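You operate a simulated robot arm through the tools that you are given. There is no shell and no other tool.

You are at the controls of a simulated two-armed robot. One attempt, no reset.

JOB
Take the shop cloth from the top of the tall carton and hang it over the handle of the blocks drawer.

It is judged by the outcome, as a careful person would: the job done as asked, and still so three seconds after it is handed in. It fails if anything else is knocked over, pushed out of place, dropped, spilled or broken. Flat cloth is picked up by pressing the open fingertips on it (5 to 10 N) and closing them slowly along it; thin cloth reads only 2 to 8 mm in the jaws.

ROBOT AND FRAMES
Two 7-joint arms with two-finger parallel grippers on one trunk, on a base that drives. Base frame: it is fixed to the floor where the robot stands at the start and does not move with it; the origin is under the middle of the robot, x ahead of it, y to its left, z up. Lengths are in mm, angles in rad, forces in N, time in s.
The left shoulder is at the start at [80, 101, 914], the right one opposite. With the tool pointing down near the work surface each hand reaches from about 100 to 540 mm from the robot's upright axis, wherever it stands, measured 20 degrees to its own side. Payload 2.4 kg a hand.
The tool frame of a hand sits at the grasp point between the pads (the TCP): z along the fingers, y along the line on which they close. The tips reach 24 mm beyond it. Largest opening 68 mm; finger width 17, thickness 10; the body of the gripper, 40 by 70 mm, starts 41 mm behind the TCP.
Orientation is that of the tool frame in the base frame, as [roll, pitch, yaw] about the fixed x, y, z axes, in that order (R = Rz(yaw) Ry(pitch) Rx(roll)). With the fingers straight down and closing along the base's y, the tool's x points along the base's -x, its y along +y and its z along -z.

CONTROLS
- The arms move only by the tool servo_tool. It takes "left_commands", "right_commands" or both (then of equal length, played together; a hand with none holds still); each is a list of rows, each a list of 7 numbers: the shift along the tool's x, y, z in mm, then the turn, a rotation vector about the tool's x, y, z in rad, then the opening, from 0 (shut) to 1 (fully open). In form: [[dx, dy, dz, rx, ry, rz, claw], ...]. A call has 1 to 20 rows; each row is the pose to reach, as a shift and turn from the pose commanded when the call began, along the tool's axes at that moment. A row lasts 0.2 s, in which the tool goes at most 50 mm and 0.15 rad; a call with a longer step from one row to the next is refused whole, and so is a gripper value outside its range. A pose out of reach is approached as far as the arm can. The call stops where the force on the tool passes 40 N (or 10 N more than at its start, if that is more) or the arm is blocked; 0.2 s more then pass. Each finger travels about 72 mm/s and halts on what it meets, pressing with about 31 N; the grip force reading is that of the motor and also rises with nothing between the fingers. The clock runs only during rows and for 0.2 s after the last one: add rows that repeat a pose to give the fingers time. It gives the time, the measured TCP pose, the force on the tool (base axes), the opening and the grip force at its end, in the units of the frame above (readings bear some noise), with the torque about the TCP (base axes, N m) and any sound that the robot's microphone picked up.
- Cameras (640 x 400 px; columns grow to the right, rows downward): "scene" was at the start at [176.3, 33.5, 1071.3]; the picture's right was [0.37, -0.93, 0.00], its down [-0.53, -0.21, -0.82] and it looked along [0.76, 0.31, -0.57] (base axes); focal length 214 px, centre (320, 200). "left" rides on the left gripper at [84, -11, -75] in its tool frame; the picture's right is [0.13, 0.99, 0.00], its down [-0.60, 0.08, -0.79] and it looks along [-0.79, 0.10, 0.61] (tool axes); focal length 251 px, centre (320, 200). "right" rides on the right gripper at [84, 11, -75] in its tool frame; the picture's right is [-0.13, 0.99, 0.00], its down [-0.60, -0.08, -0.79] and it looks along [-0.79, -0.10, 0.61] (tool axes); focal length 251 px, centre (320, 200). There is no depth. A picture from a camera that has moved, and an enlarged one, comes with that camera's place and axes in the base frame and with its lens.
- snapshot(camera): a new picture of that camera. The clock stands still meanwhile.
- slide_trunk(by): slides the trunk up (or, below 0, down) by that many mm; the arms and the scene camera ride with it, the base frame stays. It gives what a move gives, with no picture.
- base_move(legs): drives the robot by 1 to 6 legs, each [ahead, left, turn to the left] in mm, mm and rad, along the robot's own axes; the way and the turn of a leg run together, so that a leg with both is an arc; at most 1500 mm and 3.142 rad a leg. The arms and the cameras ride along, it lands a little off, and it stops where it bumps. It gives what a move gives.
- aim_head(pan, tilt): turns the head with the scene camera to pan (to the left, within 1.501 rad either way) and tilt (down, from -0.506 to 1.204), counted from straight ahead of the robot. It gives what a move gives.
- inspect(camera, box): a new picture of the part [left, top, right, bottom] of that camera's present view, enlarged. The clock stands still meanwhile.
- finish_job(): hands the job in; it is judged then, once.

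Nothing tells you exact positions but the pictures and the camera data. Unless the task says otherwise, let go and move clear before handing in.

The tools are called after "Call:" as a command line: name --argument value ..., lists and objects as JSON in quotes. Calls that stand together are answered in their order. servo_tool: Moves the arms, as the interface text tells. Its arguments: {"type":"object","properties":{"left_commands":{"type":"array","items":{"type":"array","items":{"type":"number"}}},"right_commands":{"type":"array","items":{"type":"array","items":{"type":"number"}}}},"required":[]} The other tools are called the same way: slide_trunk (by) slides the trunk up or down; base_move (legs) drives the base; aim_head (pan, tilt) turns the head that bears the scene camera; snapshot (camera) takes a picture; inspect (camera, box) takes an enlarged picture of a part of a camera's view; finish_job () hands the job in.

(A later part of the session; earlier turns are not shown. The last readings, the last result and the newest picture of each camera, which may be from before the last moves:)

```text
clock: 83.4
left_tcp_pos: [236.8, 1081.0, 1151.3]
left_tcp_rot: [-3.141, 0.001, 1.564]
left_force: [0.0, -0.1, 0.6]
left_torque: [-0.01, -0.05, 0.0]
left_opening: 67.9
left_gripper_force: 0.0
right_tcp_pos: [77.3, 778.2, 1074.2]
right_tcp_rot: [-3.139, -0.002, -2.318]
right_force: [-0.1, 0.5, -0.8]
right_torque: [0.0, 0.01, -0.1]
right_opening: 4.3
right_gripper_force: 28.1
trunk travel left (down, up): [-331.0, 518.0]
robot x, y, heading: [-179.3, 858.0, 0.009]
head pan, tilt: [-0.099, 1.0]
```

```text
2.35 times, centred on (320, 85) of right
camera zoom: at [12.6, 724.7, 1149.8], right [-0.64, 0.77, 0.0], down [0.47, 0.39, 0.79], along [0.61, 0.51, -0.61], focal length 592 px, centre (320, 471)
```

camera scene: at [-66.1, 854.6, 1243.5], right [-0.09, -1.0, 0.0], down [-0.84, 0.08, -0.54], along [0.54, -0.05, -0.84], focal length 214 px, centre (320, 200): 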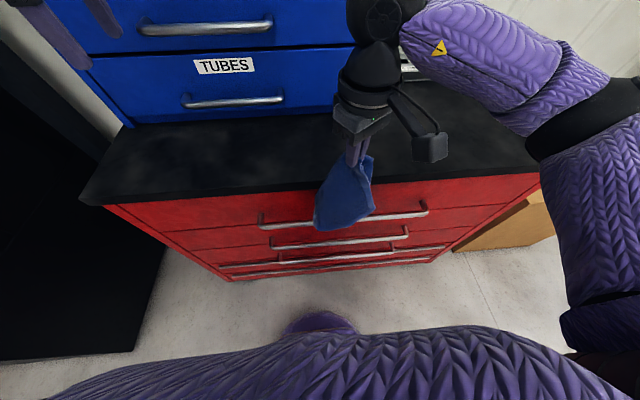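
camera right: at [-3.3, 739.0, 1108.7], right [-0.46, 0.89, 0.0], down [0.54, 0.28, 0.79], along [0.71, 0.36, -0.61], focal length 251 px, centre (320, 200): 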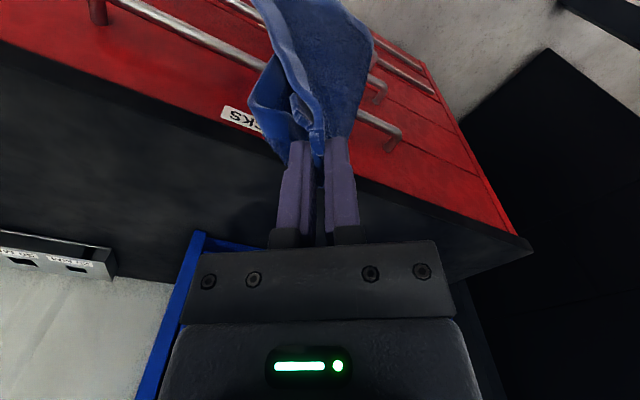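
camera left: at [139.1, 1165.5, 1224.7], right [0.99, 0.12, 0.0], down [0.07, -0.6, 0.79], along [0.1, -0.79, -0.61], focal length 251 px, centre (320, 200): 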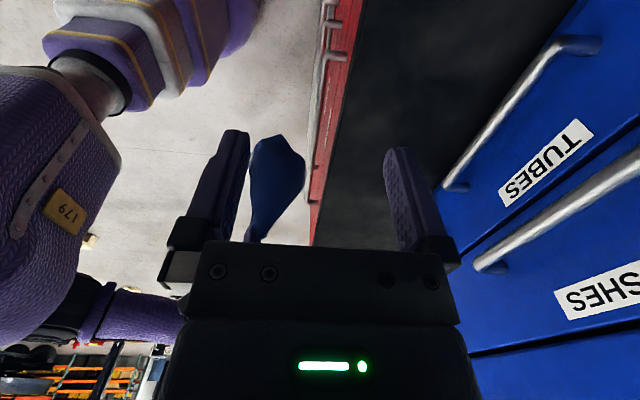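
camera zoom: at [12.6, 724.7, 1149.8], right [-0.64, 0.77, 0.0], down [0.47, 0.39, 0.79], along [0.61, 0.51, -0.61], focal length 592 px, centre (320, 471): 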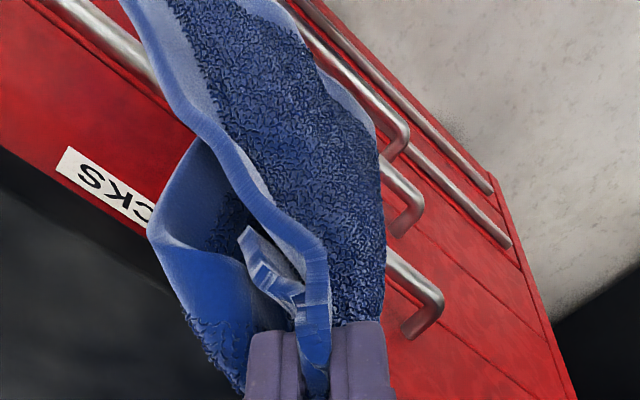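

Analysing the views, I'll turn the wrist about 80° the other way. That puts the tail's lowest corner and its neighbouring side toward the drawer and parallel to the slot, with the rest toward me. The cloth can then straddle the bar.

Call:
servo_tool --right_commands '[[0, 0, 0, 0, 0, 0.12, 0], [0, 0, 0, 0, 0, 0.24, 0], [0, 0, 0, 0, 0, 0.36, 0], [0, 0, 0, 0, 0, 0.48, 0], [0, 0, 0, 0, 0, 0.6, 0], [0, 0, 0, 0, 0, 0.72, 0], [0, 0, 0, 0, 0, 0.84, 0], [0, 0, 0, 0, 0, 0.96, 0], [0, 0, 0, 0, 0, 1.08, 0], [0, 0, 0, 0, 0, 1.2, 0], [0, 0, 0, 0, 0, 1.32, 0], [0, 0, 0, 0, 0, 1.42, 0], [0, 0, 0, 0, 0, 1.42, 0], [0, 0, 0, 0, 0, 1.42, 0], [0, 0, 0, 0, 0, 1.42, 0], [0, 0, 0, 0, 0, 1.42, 0]]'

Call:
inspect --camera "left" --box '[80, 20, 400, 250]'

Call:
inspect --camera "scene" --box '[220, 80, 460, 260]'

Call:
inspect --camera "right" --box '[200, 0, 440, 170]'

```text
clock: 86.8
left_tcp_pos: [238.2, 1080.6, 1150.4]
left_tcp_rot: [-3.141, -0.002, 1.561]
left_force: [0.0, -0.5, 0.2]
left_torque: [0.0, 0.01, 0.02]
left_opening: 67.8
left_gripper_force: 0.1
right_tcp_pos: [76.5, 778.8, 1076.8]
right_tcp_rot: [-3.138, 0.001, 2.547]
right_force: [0.4, 0.7, -0.7]
right_torque: [0.01, -0.05, 0.09]
right_opening: 4.6
right_gripper_force: 27.9
trunk travel left (down, up): [-331.0, 518.0]
robot x, y, heading: [-177.8, 859.9, -0.001]
head pan, tilt: [-0.099, 1.0]
```

```text
1.74 times, centred on (240, 135) of left
camera zoom: at [227.5, 1166.0, 1224.4], right [0.99, 0.12, 0.0], down [0.07, -0.6, 0.79], along [0.1, -0.79, -0.61], focal length 437 px, centre (459, 313)
```

zoom: 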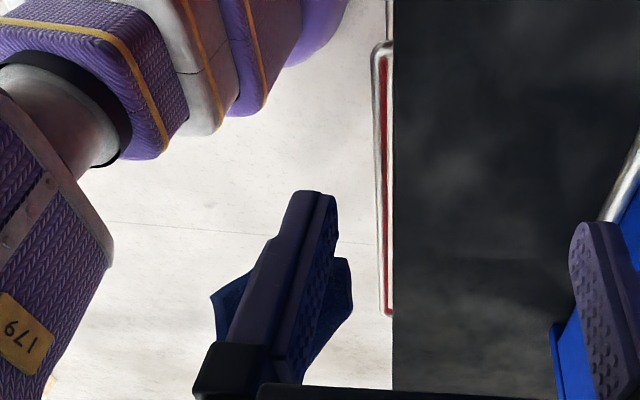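

```text
2.22 times, centred on (340, 170) of scene
camera zoom: at [-66.8, 854.6, 1243.6], right [-0.09, -1.0, 0.0], down [-0.84, 0.08, -0.54], along [0.54, -0.05, -0.84], focal length 477 px, centre (276, 267)
```

zoom: 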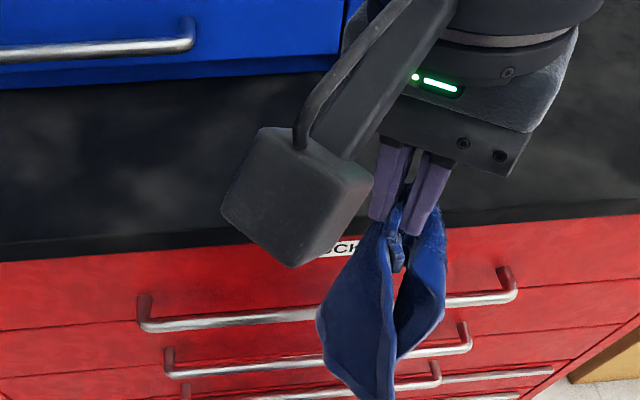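

```text
2.35 times, centred on (320, 85) of right
camera zoom: at [13.8, 835.7, 1150.6], right [0.66, 0.75, 0.0], down [0.46, -0.4, 0.79], along [0.59, -0.53, -0.61], focal length 592 px, centre (320, 471)
```

zoom: 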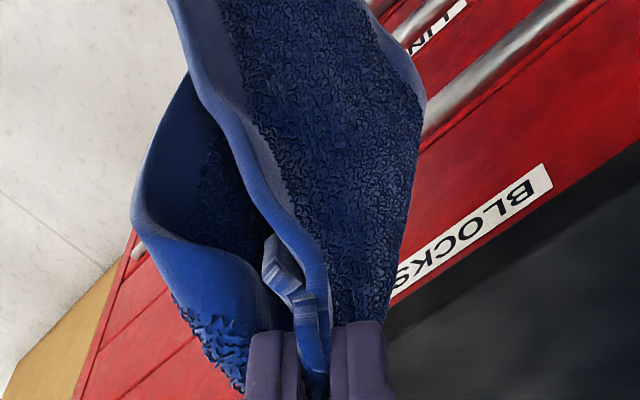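

Call:
servo_tool --left_commands '[[0, -40, 0, 0, 0, 0, 1], [0, -80, 0, 0, 0, 0, 1], [0, -115, 0, 0, 0, 0, 1], [0, -115, 0, 0, 0, 0, 1]]'

Call:
inspect --camera "left" --box '[160, 20, 480, 250]'

Call:
snapshot --camera "scene"

```text
clock: 87.8
left_tcp_pos: [122.5, 1081.0, 1150.7]
left_tcp_rot: [-3.141, 0.0, 1.564]
left_force: [-0.1, 0.1, 0.2]
left_torque: [0.0, 0.01, 0.01]
left_opening: 68.1
left_gripper_force: 0.0
right_tcp_pos: [76.4, 777.8, 1076.7]
right_tcp_rot: [-3.141, 0.001, 2.547]
right_force: [0.3, -0.2, -0.1]
right_torque: [0.02, 0.01, 0.07]
right_opening: 4.4
right_gripper_force: 27.8
trunk travel left (down, up): [-331.0, 518.0]
robot x, y, heading: [-180.8, 859.5, 0.01]
head pan, tilt: [-0.099, 1.0]
```

```text
1.74 times, centred on (320, 135) of left
camera zoom: at [113.1, 1166.4, 1224.0], right [0.99, 0.12, 0.0], down [0.07, -0.6, 0.79], along [0.1, -0.79, -0.61], focal length 437 px, centre (320, 313)
```

zoom: 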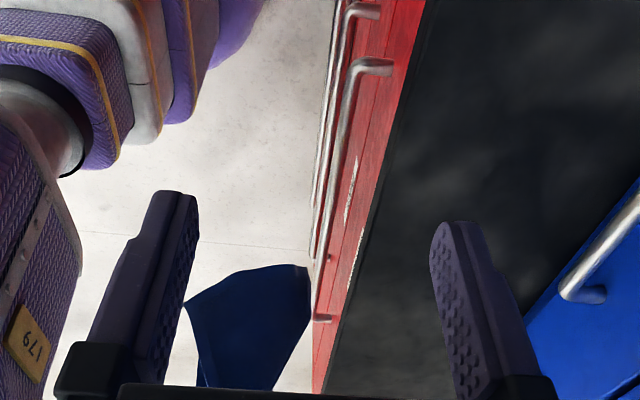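

```text
taken
camera scene: at [-66.9, 854.6, 1243.6], right [-0.09, -1.0, 0.0], down [-0.84, 0.08, -0.54], along [0.54, -0.05, -0.84], focal length 214 px, centre (320, 200)
```

scene: 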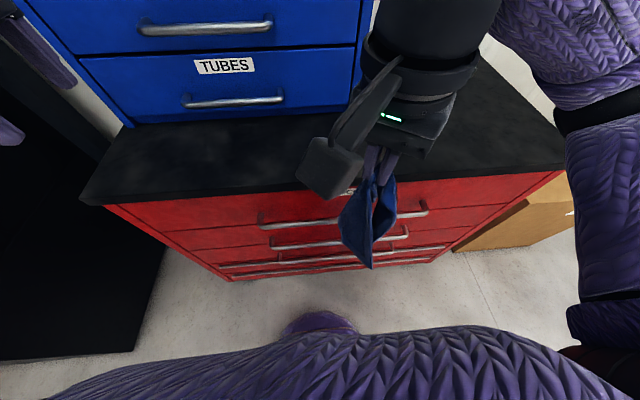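

The broad sheet of the cloth now lies perpendicular to the bar, so the previous wrist angle with the sheet parallel to the bar is right. I'll return to that angle and use the left hand's fingers to press the tail toward the drawer face above the bar. First I'll rotate the right hand back and stage the left hand.

Call:
servo_tool --left_commands '[[-9, -5, 8, 0, 0, -0.131, 1], [-19, -10, 15, 0, 0, -0.262, 1], [-28, -14, 23, 0, 0, -0.393, 1], [-37, -19, 31, 0, 0, -0.523, 1], [-47, -24, 38, 0, 0, -0.654, 1], [-56, -29, 46, 0, 0, -0.785, 1], [-65, -33, 54, 0, 0, -0.916, 1], [-74, -38, 62, 0, 0, -1.047, 1], [-84, -43, 69, 0, 0, -1.178, 1], [-93, -48, 77, 0, 0, -1.308, 1], [-102, -52, 85, 0, 0, -1.44, 1], [-121, -62, 100, 0, 0, -1.57, 1], [-121, -62, 100, 0, 0, -1.57, 1]]' --right_commands '[[0, 0, 0, 0, 0, -0.12, 0], [0, 0, 0, 0, 0, -0.24, 0], [0, 0, 0, 0, 0, -0.36, 0], [0, 0, 0, 0, 0, -0.48, 0], [0, 0, 0, 0, 0, -0.6, 0], [0, 0, 0, 0, 0, -0.72, 0], [0, 0, 0, 0, 0, -0.84, 0], [0, 0, 0, 0, 0, -0.96, 0], [0, 0, 0, 0, 0, -1.08, 0], [0, 0, 0, 0, 0, -1.2, 0], [0, 0, 0, 0, 0, -1.32, 0], [0, 0, 0, 0, 0, -1.42, 0], [0, 0, 0, 0, 0, -1.42, 0]]'

Call:
servo_tool --left_commands '[[0, 0, 0, 0.13, 0, 0, 1], [0, 0, 0, 0.26, 0, 0, 1], [0, 0, 0, 0.39, 0, 0, 1], [0, 0, 0, 0.52, 0, 0, 1], [0, 0, 0, 0.65, 0, 0, 1], [0, 0, 0, 0.78, 0, 0, 1], [0, 0, 0, 0.78, 0, 0, 1]]'

Call:
snapshot --camera "scene"

Call:
snapshot --camera "left"

```text
clock: 90.6
left_tcp_pos: [59.3, 959.5, 1050.0]
left_tcp_rot: [-3.139, 0.001, 3.133]
left_force: [0.2, -0.1, -0.4]
left_torque: [0.02, 0.01, 0.0]
left_opening: 67.9
left_gripper_force: 0.2
right_tcp_pos: [76.7, 778.6, 1077.6]
right_tcp_rot: [-3.139, -0.003, -2.318]
right_force: [0.8, 0.5, 0.0]
right_torque: [-0.01, 0.03, -0.11]
right_opening: 4.3
right_gripper_force: 27.5
trunk travel left (down, up): [-331.0, 518.0]
robot x, y, heading: [-181.3, 860.9, 0.008]
head pan, tilt: [-0.099, 1.0]
```

```text
clock: 92.2
left_tcp_pos: [58.9, 960.7, 1051.8]
left_tcp_rot: [-2.36, -0.001, 3.134]
left_force: [0.4, 0.5, 0.4]
left_torque: [0.0, -0.01, 0.0]
left_opening: 67.9
left_gripper_force: 0.0
right_tcp_pos: [75.7, 779.3, 1076.9]
right_tcp_rot: [-3.14, -0.002, -2.318]
right_force: [-0.6, -1.1, -0.3]
right_torque: [-0.03, 0.0, -0.09]
right_opening: 4.4
right_gripper_force: 27.5
trunk travel left (down, up): [-331.0, 518.0]
robot x, y, heading: [-178.8, 861.1, 0.005]
head pan, tilt: [-0.099, 1.0]
```

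```text
taken
camera scene: at [-66.9, 854.6, 1243.6], right [-0.09, -1.0, 0.0], down [-0.84, 0.08, -0.54], along [0.54, -0.05, -0.84], focal length 214 px, centre (320, 200)
```

scene: 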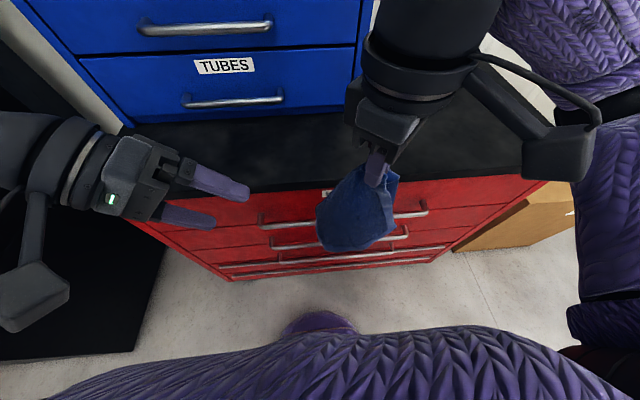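

```text
taken
camera left: at [-24.0, 1007.9, 1111.0], right [-0.12, 0.7, -0.7], down [0.61, 0.61, 0.51], along [0.78, -0.36, -0.5], focal length 251 px, centre (320, 200)
```

left: 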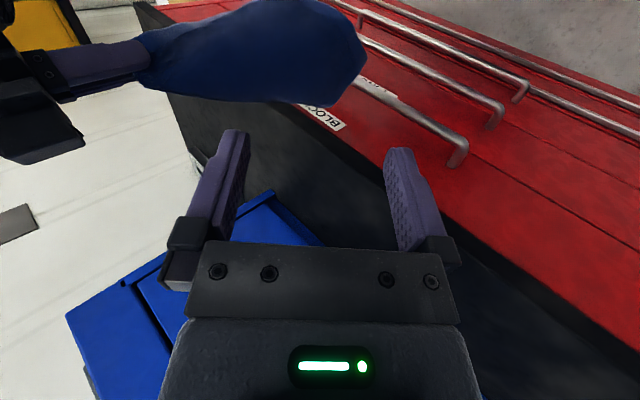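

The left hand is in position. Now I'll bring the right hand down and forward to the insertion start, with the tail just above the bar.

Call:
servo_tool --right_commands '[[0, 0, 30, 0, 0, 0, 0], [0, 0, 58, 0, 0, 0, 0], [0, 0, 58, 0, 0, 0, 0], [-18, -19, 58, 0, 0, 0, 0], [-36, -38, 58, 0, 0, 0, 0], [-54, -58, 58, 0, 0, 0, 0], [-71.4, -77, 58, 0, 0, 0, 0], [-71.4, -77, 58, 0, 0, 0, 0]]'

Call:
snapshot --camera "left"

Call:
inspect --camera "scene" --box '[220, 80, 460, 260]'

```text
clock: 94.0
left_tcp_pos: [58.1, 960.3, 1051.0]
left_tcp_rot: [-2.362, 0.0, 3.132]
left_force: [-1.2, 0.4, -0.6]
left_torque: [-0.02, 0.03, 0.01]
left_opening: 67.9
left_gripper_force: 0.0
right_tcp_pos: [181.0, 779.5, 1018.7]
right_tcp_rot: [-3.141, 0.0, -2.316]
right_force: [0.7, -0.7, -0.5]
right_torque: [0.0, 0.02, -0.08]
right_opening: 4.4
right_gripper_force: 28.5
trunk travel left (down, up): [-331.0, 518.0]
robot x, y, heading: [-180.8, 859.9, 0.006]
head pan, tilt: [-0.099, 1.0]
```

```text
taken
camera left: at [-23.9, 1007.7, 1111.0], right [-0.12, 0.71, -0.7], down [0.61, 0.61, 0.51], along [0.78, -0.36, -0.51], focal length 251 px, centre (320, 200)
```

left: 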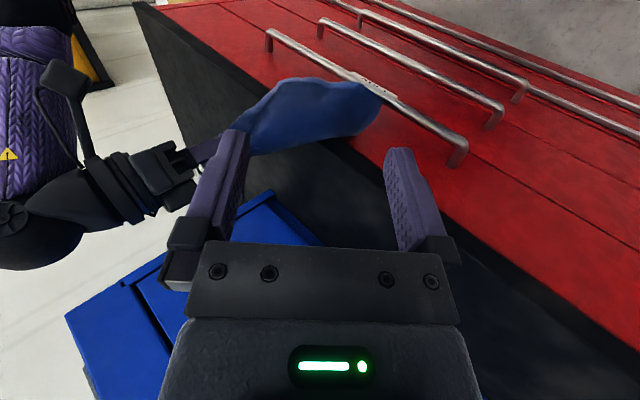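

```text
2.22 times, centred on (340, 170) of scene
camera zoom: at [-66.8, 854.6, 1243.6], right [-0.09, -1.0, 0.0], down [-0.84, 0.08, -0.54], along [0.54, -0.05, -0.84], focal length 477 px, centre (276, 267)
```

zoom: 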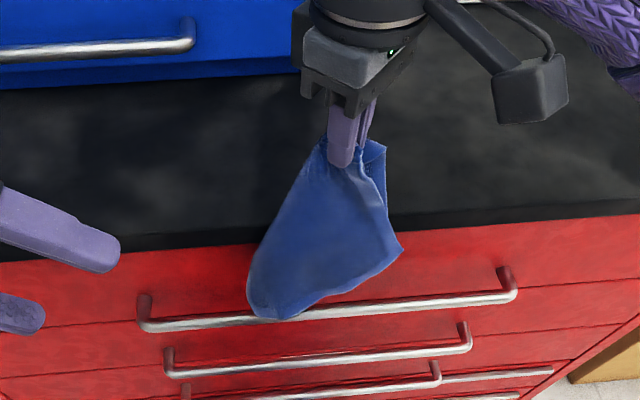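

Now I'll bring the left fingers in front of the lower tail at x ≈ 100, just above bar level and slightly tilted, before pressing.

Call:
servo_tool --left_commands '[[-5, 7, 33, 0, -0.02, 0, 0.9], [-10, 15, 65, 0, -0.04, 0, 0.8], [-16, 22, 98, 0, -0.06, 0, 0.7], [-21, 30, 130, 0, -0.08, 0, 0.6], [-26, 37, 163, 0, -0.1, 0, 0.5], [-31, 44, 196, 0, -0.12, 0, 0.5], [-37, 52, 228, 0, -0.14, 0, 0.5], [-42, 59, 261, 0, -0.15, 0, 0.5], [-42, 59, 261, 0, -0.15, 0, 0.5]]'

Call:
snapshot --camera "left"

Call:
snapshot --camera "scene"

```text
clock: 96.0
left_tcp_pos: [96.1, 875.9, 880.1]
left_tcp_rot: [-2.355, 0.107, -3.042]
left_force: [0.5, 0.9, -0.3]
left_torque: [0.01, -0.05, 0.01]
left_opening: 33.8
left_gripper_force: 0.0
left hand out of reach, approached as far as the arm can: row 5, 6, 7, 8, 9
right_tcp_pos: [180.9, 779.1, 1020.3]
right_tcp_rot: [-3.139, -0.002, -2.319]
right_force: [0.2, -0.6, 1.0]
right_torque: [-0.05, -0.03, -0.09]
right_opening: 4.5
right_gripper_force: 27.5
trunk travel left (down, up): [-331.0, 518.0]
robot x, y, heading: [-181.8, 864.5, 0.003]
head pan, tilt: [-0.099, 1.0]
```

```text
taken
camera left: at [2.7, 913.9, 931.0], right [-0.12, 0.69, -0.71], down [0.48, 0.67, 0.57], along [0.87, -0.28, -0.42], focal length 251 px, centre (320, 200)
```

left: 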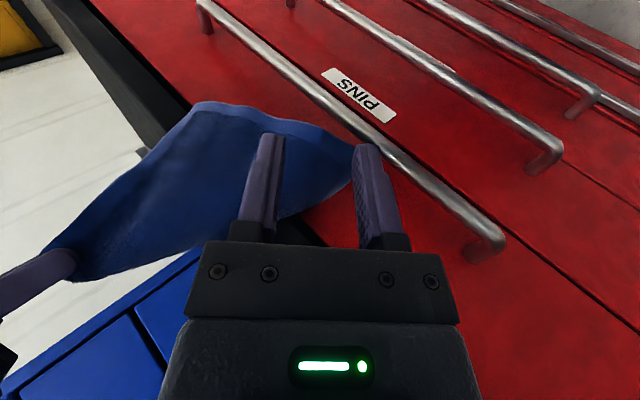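

```text
taken
camera scene: at [-66.8, 854.5, 1243.6], right [-0.09, -1.0, 0.0], down [-0.84, 0.08, -0.54], along [0.54, -0.05, -0.84], focal length 214 px, centre (320, 200)
```

scene: 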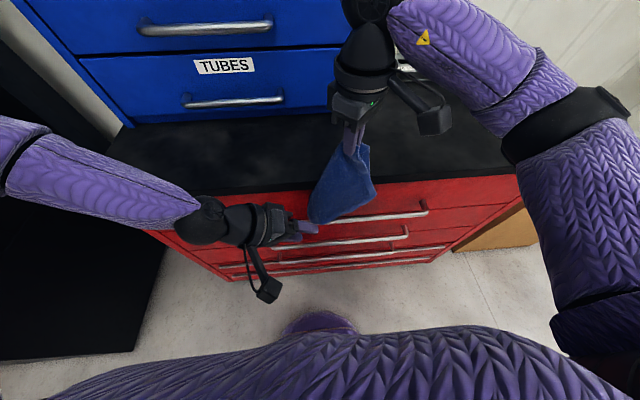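

The left arm stops short, so I'll bring the cloth to it instead. I'll shift the right hand 60 mm in +y (still over the bar), raise it, then lower the trunk 55 mm.

Call:
servo_tool --right_commands '[[0, 0, -28, 0, 0, 0, 0], [0, 0, -55, 0, 0, 0, 0], [-15, 14, -55, 0, 0, 0, 0], [-30, 28, -55, 0, 0, 0, 0], [-44.7, 41.5, -55, 0, 0, 0, 0], [-44.7, 41.5, -55, 0, 0, 0, 0]]'

Call:
slide_trunk --by -55

Call:
snapshot --camera "left"

Call:
snapshot --camera "scene"

```text
clock: 97.4
left_tcp_pos: [97.6, 877.7, 880.4]
left_tcp_rot: [-2.355, 0.107, -3.046]
left_force: [-0.2, 0.3, -0.3]
left_torque: [-0.01, -0.03, -0.01]
left_opening: 34.1
left_gripper_force: 0.0
right_tcp_pos: [181.2, 842.0, 1072.0]
right_tcp_rot: [-3.141, -0.001, -2.318]
right_force: [-0.2, 0.7, 0.0]
right_torque: [-0.02, 0.02, -0.08]
right_opening: 4.7
right_gripper_force: 27.0
trunk travel left (down, up): [-331.0, 518.0]
robot x, y, heading: [-182.7, 860.7, 0.005]
head pan, tilt: [-0.099, 1.0]
```

```text
clock: 98.4
left_tcp_pos: [97.3, 875.9, 826.3]
left_tcp_rot: [-2.354, 0.105, -3.043]
left_force: [0.5, 0.2, -0.9]
left_torque: [0.04, 0.01, 0.03]
left_opening: 34.2
left_gripper_force: 0.0
right_tcp_pos: [181.9, 839.9, 1019.1]
right_tcp_rot: [-3.137, 0.0, -2.32]
right_force: [0.4, -0.2, -0.2]
right_torque: [0.01, 0.0, -0.1]
right_opening: 4.8
right_gripper_force: 27.3
trunk travel left (down, up): [-276.0, 573.0]
robot x, y, heading: [-184.5, 861.2, 0.007]
head pan, tilt: [-0.099, 1.0]
```

```text
taken
camera left: at [3.9, 914.2, 876.8], right [-0.12, 0.69, -0.71], down [0.48, 0.67, 0.57], along [0.87, -0.28, -0.42], focal length 251 px, centre (320, 200)
```

left: 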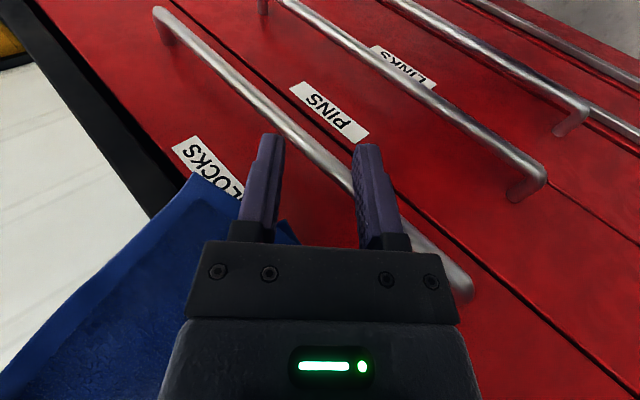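

```text
taken
camera scene: at [-55.9, 854.6, 1188.0], right [-0.09, -1.0, 0.0], down [-0.84, 0.08, -0.54], along [0.54, -0.05, -0.84], focal length 214 px, centre (320, 200)
```

scene: 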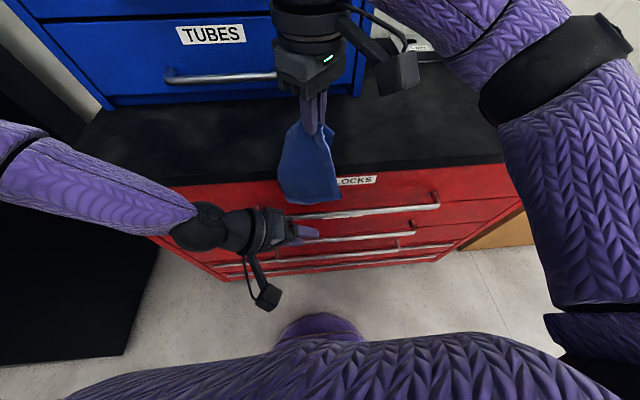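

Call:
servo_tool --left_commands '[[-20, 0, 3, 0, 0, 0, 0.5], [-40, 0, 6, 0, 0, 0, 0.5], [-50, 0, 7, 0, 0, 0, 0.5], [-50, 0, 7, 0, 0, 0, 0.5]]'

Call:
inspect --camera "scene" --box '[200, 90, 440, 270]'

Call:
snapshot --camera "left"

Call:
snapshot --camera "right"

```text
clock: 99.4
left_tcp_pos: [148.7, 877.9, 827.3]
left_tcp_rot: [-2.353, 0.106, -3.045]
left_force: [0.3, -0.4, 0.3]
left_torque: [-0.01, -0.02, -0.01]
left_opening: 34.4
left_gripper_force: 0.1
right_tcp_pos: [180.6, 839.1, 1017.7]
right_tcp_rot: [-3.14, -0.002, -2.318]
right_force: [-0.6, -0.9, 0.1]
right_torque: [-0.02, 0.03, -0.07]
right_opening: 4.6
right_gripper_force: 27.7
trunk travel left (down, up): [-276.0, 573.0]
robot x, y, heading: [-180.6, 861.4, 0.007]
head pan, tilt: [-0.099, 1.0]
```

```text
2.22 times, centred on (320, 180) of scene
camera zoom: at [-55.7, 854.6, 1188.0], right [-0.09, -1.0, 0.0], down [-0.84, 0.08, -0.54], along [0.54, -0.05, -0.84], focal length 477 px, centre (320, 244)
```

zoom: 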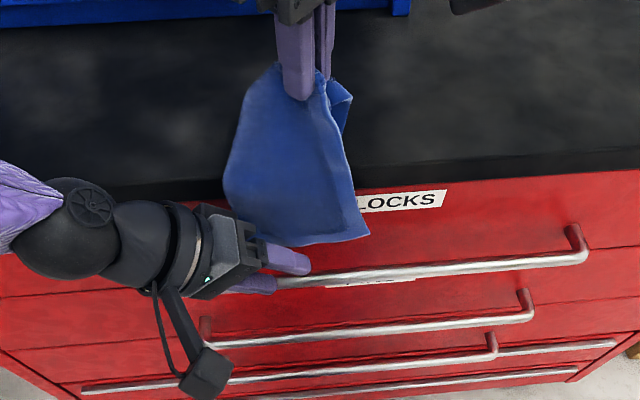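

```text
taken
camera left: at [55.3, 915.8, 877.3], right [-0.12, 0.69, -0.71], down [0.48, 0.67, 0.56], along [0.87, -0.28, -0.42], focal length 251 px, centre (320, 200)
```

left: 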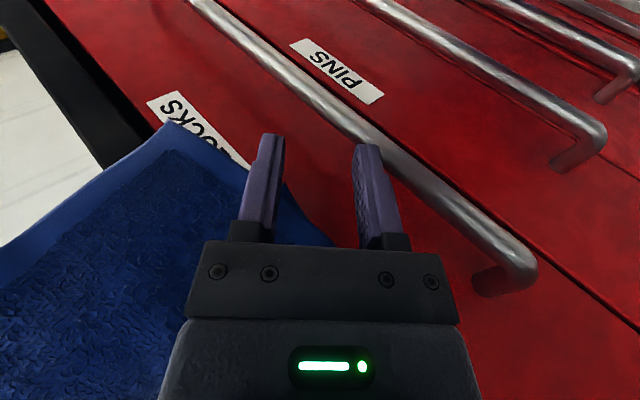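

```text
taken
camera right: at [116.8, 786.1, 1092.6], right [-0.64, 0.77, 0.0], down [0.47, 0.39, 0.79], along [0.61, 0.51, -0.61], focal length 251 px, centre (320, 200)
```

right: 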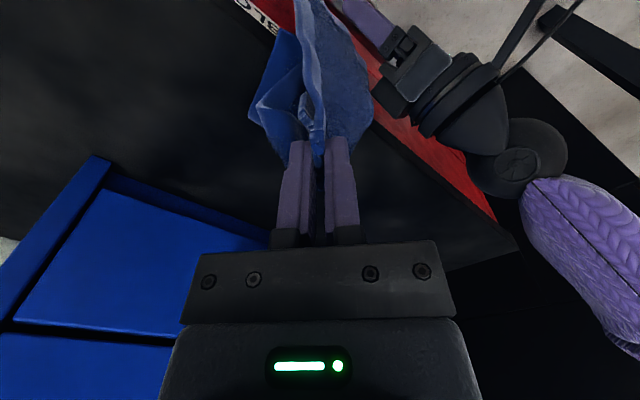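

The cloth has hooked on the worktop again, so I'll change plan. In the earlier pose the V already straddled the bar line, with the flap on the drawer side and the main panel on my side. I'll use that: retreat the left hand, reset the right hand, then lower the V over the bar.

Call:
servo_tool --left_commands '[[25, 0, -4, 0, 0, 0, 0.5], [50, 0, -8, 0, 0, 0, 0.5], [60, -10, -30, 0, 0, 0, 0.6], [60, -20, -60, 0, 0, 0, 0.7], [60, -30, -100, 0, 0, 0, 0.8], [60, -35, -140, 0, 0, 0, 0.9], [60, -40, -180, 0, 0, 0, 1], [60, -40, -220, 0, 0, 0, 1], [60, -40, -260, 0, 0, 0, 1], [60, -40, -260, 0, 0, 0, 1]]' --right_commands '[[0, 0, -40, 0, 0, 0, 0], [0, 0, -80, 0, 0, 0, 0], [30, 8, -80, 0, 0, 0, 0], [60, 17, -80, 0, 0, 0, 0], [90, 26, -80, 0, 0, 0, 0], [116, 35.5, -80, 0, 0, 0, 0], [116, 35.5, -80, 0, 0, 0, 0], [116, 35.5, -40, 0, 0, 0, 0], [116, 35.5, 0, 0, 0, 0, 0], [116, 35.5, 0, 0, 0, 0, 0]]'

Call:
servo_tool --left_commands '[[0, 0, 0, -0.13, 0, 0, 1], [0, 0, 0, -0.26, 0, 0, 1], [0, 0, 0, -0.39, 0, 0, 1], [0, 0, 0, -0.52, 0, 0, 1], [0, 0, 0, -0.65, 0, 0, 1], [0, 0, 0, -0.78, 0, 0, 1], [0, 0, 0, -0.78, 0, 0, 1]]'

Call:
snapshot --camera "scene"

```text
clock: 101.6
left_tcp_pos: [51.8, 1021.8, 1030.2]
left_tcp_rot: [-2.355, 0.105, -3.046]
left_force: [0.7, 0.0, -0.4]
left_torque: [-0.04, 0.0, 0.01]
left_opening: 68.0
left_gripper_force: 0.0
left hand out of reach, approached as far as the arm can: row 5, 6, 7
right_tcp_pos: [76.8, 775.2, 1017.8]
right_tcp_rot: [-3.14, 0.0, -2.319]
right_force: [-0.3, -0.2, 0.6]
right_torque: [0.01, -0.03, -0.07]
right_opening: 4.5
right_gripper_force: 27.8
trunk travel left (down, up): [-276.0, 573.0]
robot x, y, heading: [-182.8, 859.5, 0.001]
head pan, tilt: [-0.099, 1.0]
```

```text
clock: 103.2
left_tcp_pos: [50.4, 1021.8, 1030.9]
left_tcp_rot: [-3.136, 0.106, -3.044]
left_force: [-1.3, -0.2, -0.1]
left_torque: [0.0, 0.0, -0.01]
left_opening: 68.3
left_gripper_force: 0.1
right_tcp_pos: [76.2, 777.3, 1018.9]
right_tcp_rot: [-3.139, -0.002, -2.317]
right_force: [0.1, -0.8, -0.3]
right_torque: [0.03, 0.02, -0.09]
right_opening: 4.6
right_gripper_force: 28.1
trunk travel left (down, up): [-276.0, 573.0]
robot x, y, heading: [-181.2, 857.6, 0.006]
head pan, tilt: [-0.099, 1.0]
```

```text
taken
camera scene: at [-55.8, 854.5, 1188.0], right [-0.09, -1.0, 0.0], down [-0.84, 0.08, -0.54], along [0.54, -0.05, -0.84], focal length 214 px, centre (320, 200)
```

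scene: 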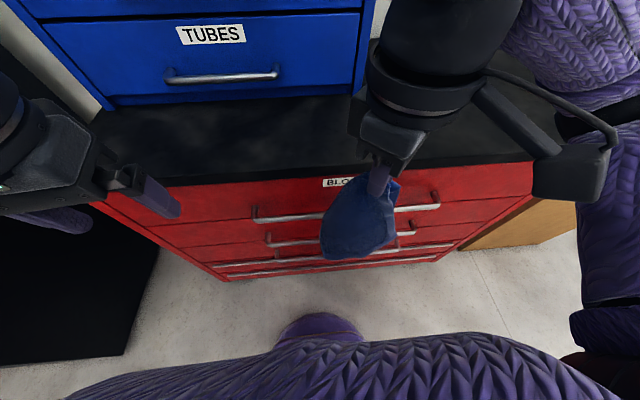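

Call:
servo_tool --left_commands '[[-10, 4, -9, 0, 0, 0.133, 1], [-20, 8, -18, 0, 0, 0.267, 1], [-29, 12, -27, 0, 0, 0.4, 1], [-39, 16, -36, 0, 0, 0.533, 1], [-49, 20, -45, 0, 0, 0.667, 1], [-59, 24, -54, 0, 0, 0.8, 1], [-68, 28, -63, 0, 0, 0.933, 1], [-78, 32, -72, 0, 0, 1.067, 1], [-88, 36, -81, 0, 0, 1.2, 1], [-98, 40, -90, 0, 0, 1.333, 1], [-107, 44, -99, 0, 0, 1.467, 1], [-117, 48, -108, 0, 0, 1.6, 1], [-117, 48, -108, 0, 0, 1.6, 1]]' --right_commands '[[0, 0, 0, 0, 0, 0, 0], [0, 0, 0, 0, 0, 0, 0], [0, 0, 0, 0, 0, 0, 0], [0, 0, 0, 0, 0, 0, 0], [0, 0, 0, 0, 0, 0, 0], [-18, -19, 0, 0, 0, 0, 0], [-36, -39, 0, 0, 0, 0, 0], [-54, -58, 0, 0, 0, 0, 0], [-71, -77, 0, 0, 0, 0, 0], [-73, -79, 0, 0, 0, 0, 0], [-73, -79, 0, 0, 0, 0, 0], [-73, -79, 0, 0, 0, 0, 0], [-73, -79, 0, 0, 0, 0, 0]]'

Call:
inspect --camera "left" --box '[160, 0, 480, 250]'

Call:
inspect --camera "scene" --box '[220, 80, 460, 260]'

```text
clock: 106.0
left_tcp_pos: [150.4, 1081.9, 1150.4]
left_tcp_rot: [3.034, 0.003, 1.636]
left_force: [0.0, 0.3, -0.3]
left_torque: [0.0, -0.01, 0.02]
left_opening: 68.0
left_gripper_force: 0.1
right_tcp_pos: [183.1, 778.9, 1018.2]
right_tcp_rot: [-3.14, -0.001, -2.318]
right_force: [0.0, -0.9, 0.6]
right_torque: [0.0, -0.04, -0.07]
right_opening: 4.3
right_gripper_force: 27.7
trunk travel left (down, up): [-276.0, 573.0]
robot x, y, heading: [-177.7, 860.3, 0.007]
head pan, tilt: [-0.099, 1.0]
```

```text
1.60 times, centred on (320, 125) of left
camera zoom: at [126.9, 1165.6, 1222.5], right [0.98, 0.19, 0.1], down [0.03, -0.6, 0.8], along [0.22, -0.78, -0.59], focal length 402 px, centre (320, 320)
```

zoom: 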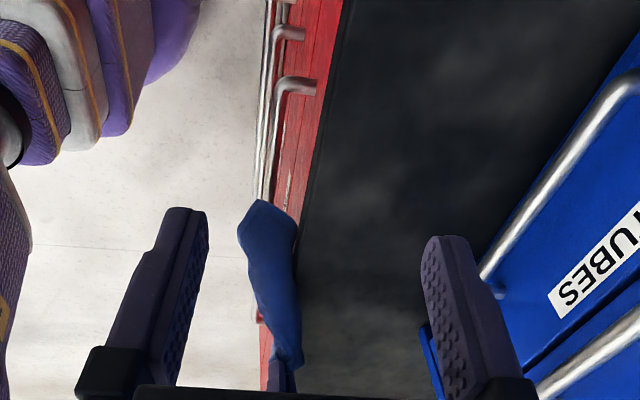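

```text
2.22 times, centred on (340, 170) of scene
camera zoom: at [-55.7, 854.6, 1188.0], right [-0.09, -1.0, 0.0], down [-0.84, 0.08, -0.54], along [0.54, -0.05, -0.84], focal length 477 px, centre (276, 267)
```

zoom: 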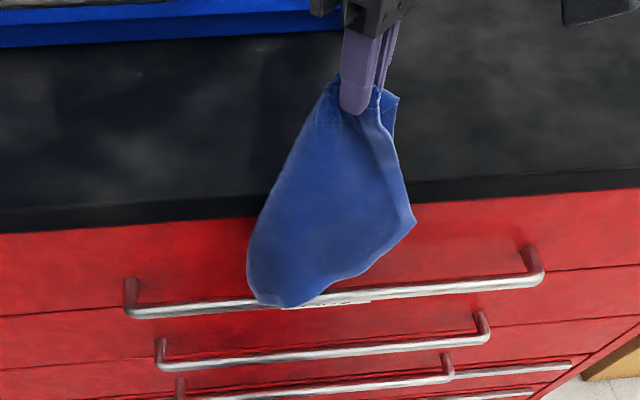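

The tail now spans both sides of the bar line. I'll lower gradually and watch.

Call:
servo_tool --right_commands '[[0, 0, 10, 0, 0, 0, 0], [0, 0, 20, 0, 0, 0, 0], [0, 0, 30, 0, 0, 0, 0], [0, 0, 40, 0, 0, 0, 0], [0, 0, 40, 0, 0, 0, 0]]'

Call:
inspect --camera "left" --box '[160, 0, 480, 250]'

Call:
inspect --camera "scene" --box '[220, 80, 460, 260]'

```text
clock: 107.2
left_tcp_pos: [151.5, 1082.1, 1150.2]
left_tcp_rot: [3.037, 0.004, 1.639]
left_force: [0.5, 0.4, 0.6]
left_torque: [-0.01, -0.03, -0.03]
left_opening: 68.1
left_gripper_force: 0.1
right_tcp_pos: [183.8, 776.6, 978.1]
right_tcp_rot: [-3.14, 0.0, -2.317]
right_force: [0.3, 0.0, 0.0]
right_torque: [-0.02, -0.02, -0.12]
right_opening: 4.7
right_gripper_force: 27.4
trunk travel left (down, up): [-276.0, 573.0]
robot x, y, heading: [-182.9, 858.9, 0.005]
head pan, tilt: [-0.099, 1.0]
```

```text
1.60 times, centred on (320, 125) of left
camera zoom: at [126.6, 1165.6, 1222.4], right [0.97, 0.2, 0.1], down [0.03, -0.6, 0.8], along [0.22, -0.78, -0.59], focal length 402 px, centre (320, 320)
```

zoom: 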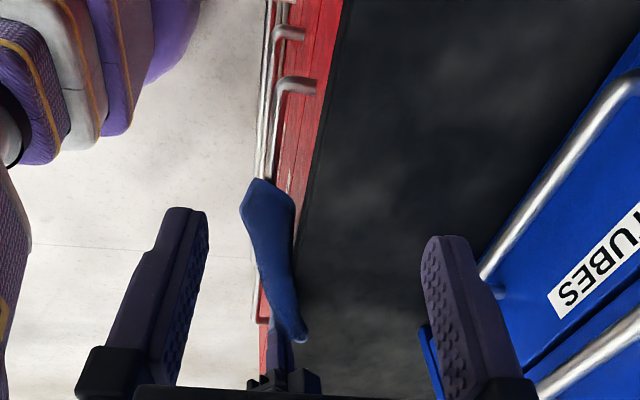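

```text
2.22 times, centred on (340, 170) of scene
camera zoom: at [-55.7, 854.6, 1188.0], right [-0.09, -1.0, 0.0], down [-0.84, 0.08, -0.54], along [0.54, -0.05, -0.84], focal length 477 px, centre (276, 267)
```

zoom: 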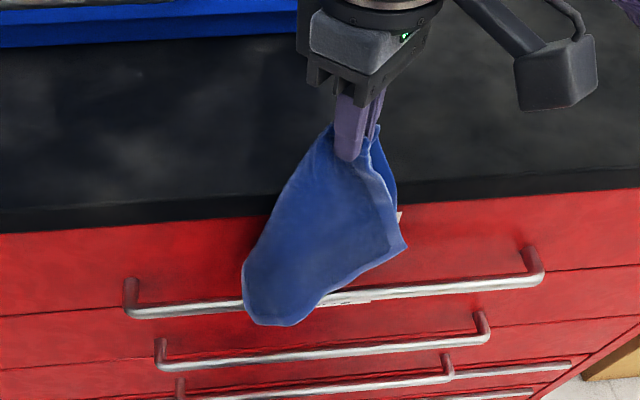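

Call:
servo_tool --right_commands '[[0, 0, 10, 0, 0, 0, 0], [0, 0, 20, 0, 0, 0, 0], [0, 0, 30, 0, 0, 0, 0], [0, 0, 40, 0, 0, 0, 0], [0, 0, 40, 0, 0, 0, 0]]'

Call:
inspect --camera "left" --box '[160, 0, 480, 250]'

Call:
inspect --camera "scene" --box '[220, 80, 460, 260]'

Call:
snapshot --camera "right"

```text
clock: 108.4
left_tcp_pos: [151.3, 1082.3, 1151.2]
left_tcp_rot: [3.034, 0.004, 1.639]
left_force: [0.1, -0.2, 0.1]
left_torque: [0.04, 0.0, 0.03]
left_opening: 68.0
left_gripper_force: 0.0
right_tcp_pos: [183.7, 779.3, 937.9]
right_tcp_rot: [-3.138, -0.001, -2.316]
right_force: [-0.5, -0.2, 0.7]
right_torque: [-0.04, -0.03, -0.08]
right_opening: 4.8
right_gripper_force: 27.9
trunk travel left (down, up): [-276.0, 573.0]
robot x, y, heading: [-180.6, 860.1, 0.005]
head pan, tilt: [-0.099, 1.0]
```

```text
1.60 times, centred on (320, 125) of left
camera zoom: at [126.6, 1165.6, 1222.4], right [0.97, 0.2, 0.1], down [0.03, -0.6, 0.8], along [0.22, -0.78, -0.59], focal length 402 px, centre (320, 320)
```

zoom: 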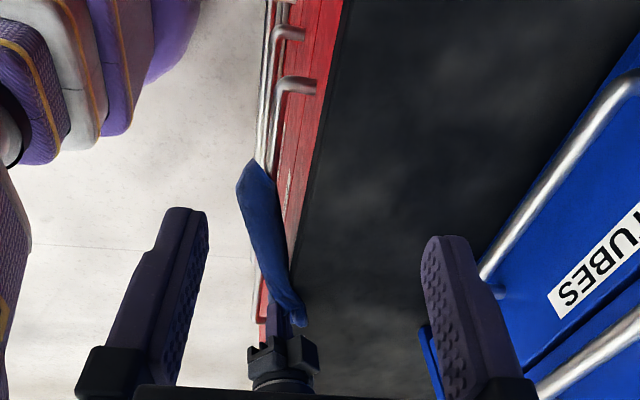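

```text
2.22 times, centred on (340, 170) of scene
camera zoom: at [-55.8, 854.6, 1188.0], right [-0.09, -1.0, 0.0], down [-0.84, 0.08, -0.54], along [0.54, -0.05, -0.84], focal length 477 px, centre (276, 267)
```

zoom: 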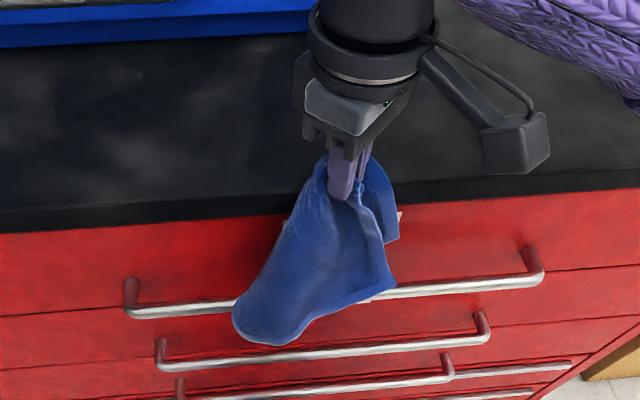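

```text
taken
camera right: at [119.9, 725.2, 1012.1], right [-0.64, 0.77, 0.0], down [0.47, 0.39, 0.79], along [0.61, 0.51, -0.61], focal length 251 px, centre (320, 200)
```

right: 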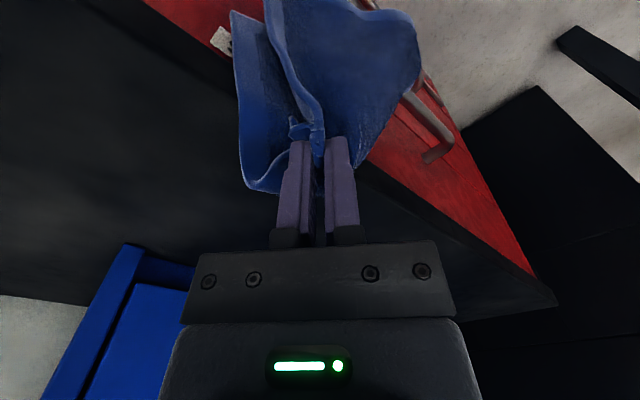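

Call:
servo_tool --right_commands '[[0, 0, 10, 0, 0, 0, 0], [0, 0, 20, 0, 0, 0, 0], [0, 0, 30, 0, 0, 0, 0], [0, 0, 40, 0, 0, 0, 0], [0, 0, 50, 0, 0, 0, 0], [0, 0, 50, 0, 0, 0, 0]]'

Call:
inspect --camera "left" --box '[200, 60, 360, 220]'

Call:
inspect --camera "scene" --box '[260, 120, 460, 270]'

Call:
snapshot --camera "right"

```text
clock: 109.0
left_tcp_pos: [148.5, 1081.5, 1152.1]
left_tcp_rot: [3.032, 0.004, 1.639]
left_force: [-0.3, -0.2, -0.7]
left_torque: [0.02, 0.01, 0.01]
left_opening: 68.0
left_gripper_force: 0.0
right_tcp_pos: [181.9, 778.2, 927.3]
right_tcp_rot: [-3.133, 0.014, -2.321]
right_force: [-7.1, -0.9, 23.7]
right_torque: [-0.11, -0.17, -0.1]
right_opening: 4.4
right_gripper_force: 27.8
trunk travel left (down, up): [-276.0, 573.0]
robot x, y, heading: [-181.5, 860.7, 0.001]
head pan, tilt: [-0.099, 1.0]
stopped in row 2 (right hand): the force on the tool passed its limit at 49 N (the readings are from after the stop); the commanded pose is now the measured one
```

```text
2.50 times, centred on (280, 140) of left
camera zoom: at [124.2, 1165.7, 1223.3], right [0.97, 0.2, 0.11], down [0.03, -0.6, 0.8], along [0.22, -0.78, -0.59], focal length 629 px, centre (420, 350)
```

zoom: 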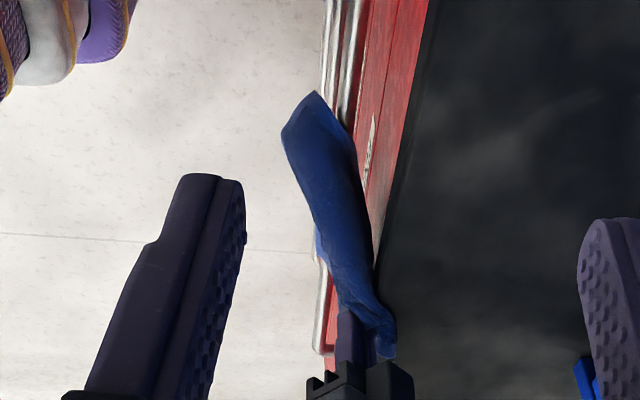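

```text
2.67 times, centred on (360, 195) of scene
camera zoom: at [-58.2, 854.7, 1188.5], right [-0.09, -1.0, 0.0], down [-0.84, 0.08, -0.54], along [0.54, -0.05, -0.84], focal length 572 px, centre (213, 213)
```

zoom: 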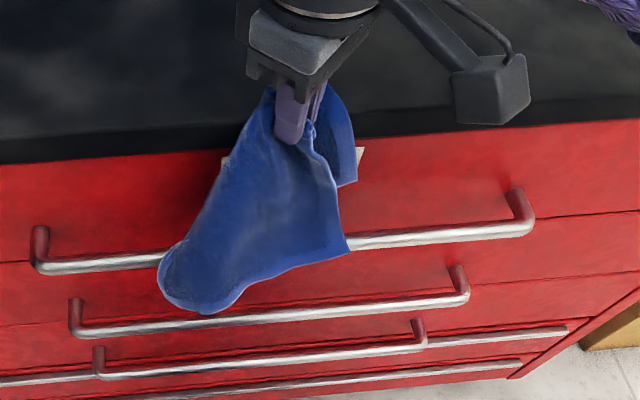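

```text
taken
camera right: at [117.8, 724.2, 999.9], right [-0.64, 0.77, -0.01], down [0.46, 0.39, 0.8], along [0.62, 0.51, -0.6], focal length 251 px, centre (320, 200)
```

right: 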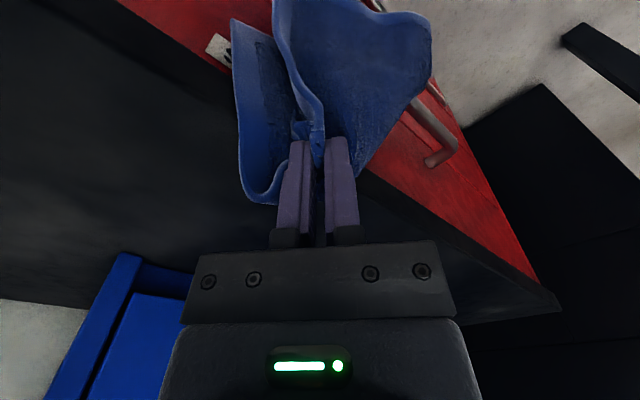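

The fingertips touched the worktop edge, which puts its top at z ≈ 903. I now see the long main panel should go behind the bar and the short flap in front, so the wrist needs a half-turn. I'll lift, back off and rotate.

Call:
servo_tool --right_commands '[[0, 0, -15, 0, 0, 0, 0], [0, 0, -50, 0, 0, 0, 0], [0, 0, -90, 0, 0, 0, 0], [0, 0, -130, 0, 0, 0, 0], [18, 19, -150, 0, 0, 0, 0], [36, 39, -150, 0, 0, 0, 0], [54, 58, -150, 0, 0, 0, 0], [71, 77, -150, 0, 0, 0, 0], [71, 77, -150, 0, 0, 0.13, 0], [71, 77, -150, 0, 0, 0.26, 0], [71, 77, -150, 0, 0, 0.39, 0], [71, 77, -150, 0, 0, 0.52, 0], [71, 77, -150, 0, 0, 0.65, 0], [71, 77, -150, 0, 0, 0.78, 0], [71, 77, -150, 0, 0, 0.91, 0], [71, 77, -150, 0, 0, 1.04, 0], [71, 77, -150, 0, 0, 1.17, 0], [71, 77, -150, 0, 0, 1.3, 0], [71, 77, -150, 0, 0, 1.42, 0]]'

Call:
servo_tool --right_commands '[[0, 0, 0, 0, 0, 0.13, 0], [0, 0, 0, 0, 0, 0.26, 0], [0, 0, 0, 0, 0, 0.39, 0], [0, 0, 0, 0, 0, 0.52, 0], [0, 0, 0, 0, 0, 0.65, 0], [0, 0, 0, 0, 0, 0.78, 0], [0, 0, 0, 0, 0, 0.91, 0], [0, 0, 0, 0, 0, 1.04, 0], [0, 0, 0, 0, 0, 1.17, 0], [0, 0, 0, 0, 0, 1.3, 0], [0, 0, 0, 0, 0, 1.43, 0], [0, 0, 0, 0, 0, 1.56, 0], [0, 0, 0, 0, 0, 1.72, 0], [0, 0, 0, 0, 0, 1.72, 0], [0, 0, 0, 0, 0, 1.72, 0]]'

Call:
snapshot --camera "left"

Call:
snapshot --camera "scene"

```text
clock: 113.0
left_tcp_pos: [150.9, 1081.2, 1150.5]
left_tcp_rot: [3.034, 0.005, 1.639]
left_force: [0.0, -0.5, 0.4]
left_torque: [0.01, 0.01, 0.0]
left_opening: 68.0
left_gripper_force: 0.1
right_tcp_pos: [79.1, 777.9, 1073.5]
right_tcp_rot: [3.135, 0.008, 2.542]
right_force: [0.0, -0.4, 0.0]
right_torque: [0.0, -0.03, 0.09]
right_opening: 4.1
right_gripper_force: 27.8
trunk travel left (down, up): [-276.0, 573.0]
robot x, y, heading: [-183.8, 861.9, 0.005]
head pan, tilt: [-0.099, 1.0]
```

```text
refused: row 13 steps farther than a row can; nothing moved
```

```text
taken
camera left: at [126.7, 1165.6, 1222.4], right [0.97, 0.2, 0.1], down [0.03, -0.6, 0.8], along [0.22, -0.78, -0.59], focal length 251 px, centre (320, 200)
```

left: 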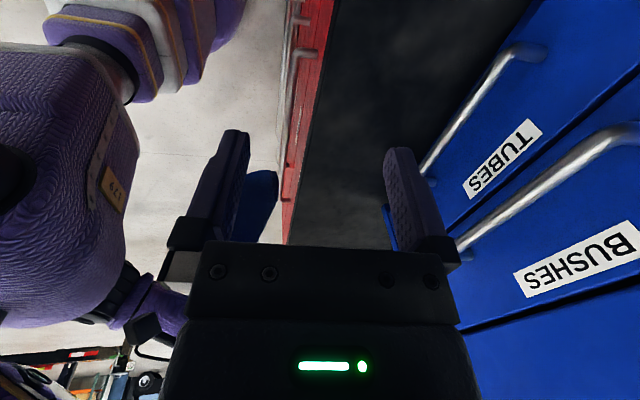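

```text
taken
camera scene: at [-55.8, 854.6, 1188.0], right [-0.09, -1.0, 0.0], down [-0.84, 0.08, -0.54], along [0.54, -0.05, -0.84], focal length 214 px, centre (320, 200)
```

scene: 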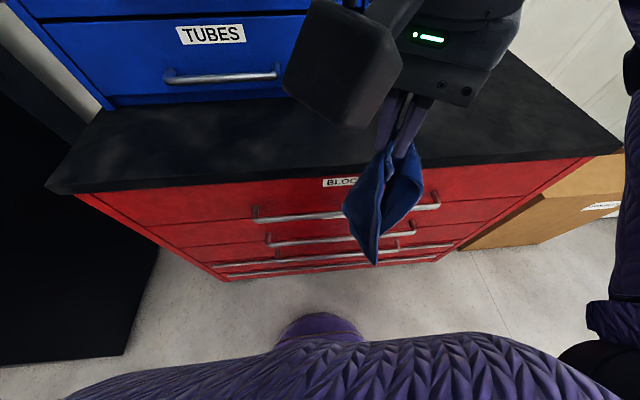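

Call:
servo_tool --right_commands '[[0, 0, 0, 0, 0, 0.13, 0], [0, 0, 0, 0, 0, 0.26, 0], [0, 0, 0, 0, 0, 0.39, 0], [0, 0, 0, 0, 0, 0.52, 0], [0, 0, 0, 0, 0, 0.65, 0], [0, 0, 0, 0, 0, 0.78, 0], [0, 0, 0, 0, 0, 0.91, 0], [0, 0, 0, 0, 0, 1.04, 0], [0, 0, 0, 0, 0, 1.17, 0], [0, 0, 0, 0, 0, 1.3, 0], [0, 0, 0, 0, 0, 1.43, 0], [0, 0, 0, 0, 0, 1.56, 0], [0, 0, 0, 0, 0, 1.7, 0], [0, 0, 0, 0, 0, 1.7, 0], [0, 0, 0, 0, 0, 1.7, 0]]'

Call:
snapshot --camera "left"

Call:
snapshot --camera "scene"

```text
clock: 116.2
left_tcp_pos: [151.4, 1081.0, 1150.1]
left_tcp_rot: [3.036, 0.001, 1.638]
left_force: [1.2, -0.6, 0.2]
left_torque: [0.01, -0.01, 0.01]
left_opening: 67.9
left_gripper_force: 0.1
right_tcp_pos: [78.7, 777.5, 1073.9]
right_tcp_rot: [3.134, -0.008, 0.843]
right_force: [-0.2, -0.1, -0.2]
right_torque: [0.02, 0.02, 0.05]
right_opening: 4.5
right_gripper_force: 27.8
trunk travel left (down, up): [-276.0, 573.0]
robot x, y, heading: [-176.9, 859.2, 0.008]
head pan, tilt: [-0.099, 1.0]
```

```text
taken
camera left: at [126.6, 1165.6, 1222.4], right [0.97, 0.2, 0.1], down [0.03, -0.6, 0.8], along [0.22, -0.78, -0.59], focal length 251 px, centre (320, 200)
```

left: 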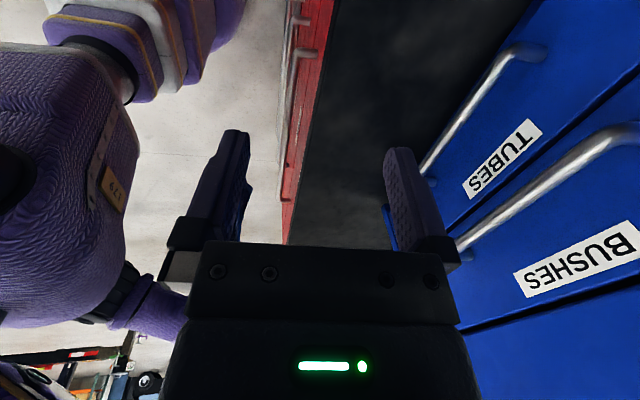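

```text
taken
camera scene: at [-55.8, 854.6, 1188.0], right [-0.09, -1.0, 0.0], down [-0.84, 0.08, -0.54], along [0.54, -0.05, -0.84], focal length 214 px, centre (320, 200)
```

scene: 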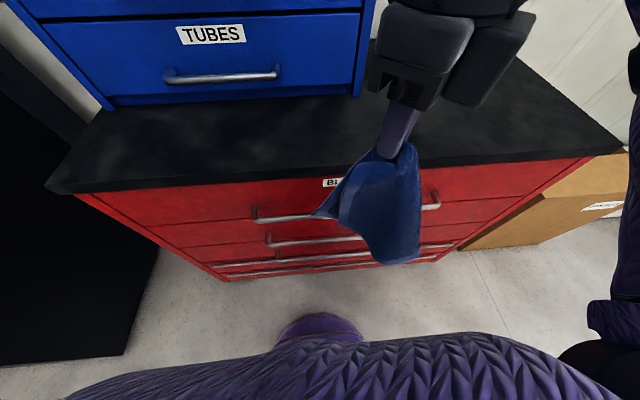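

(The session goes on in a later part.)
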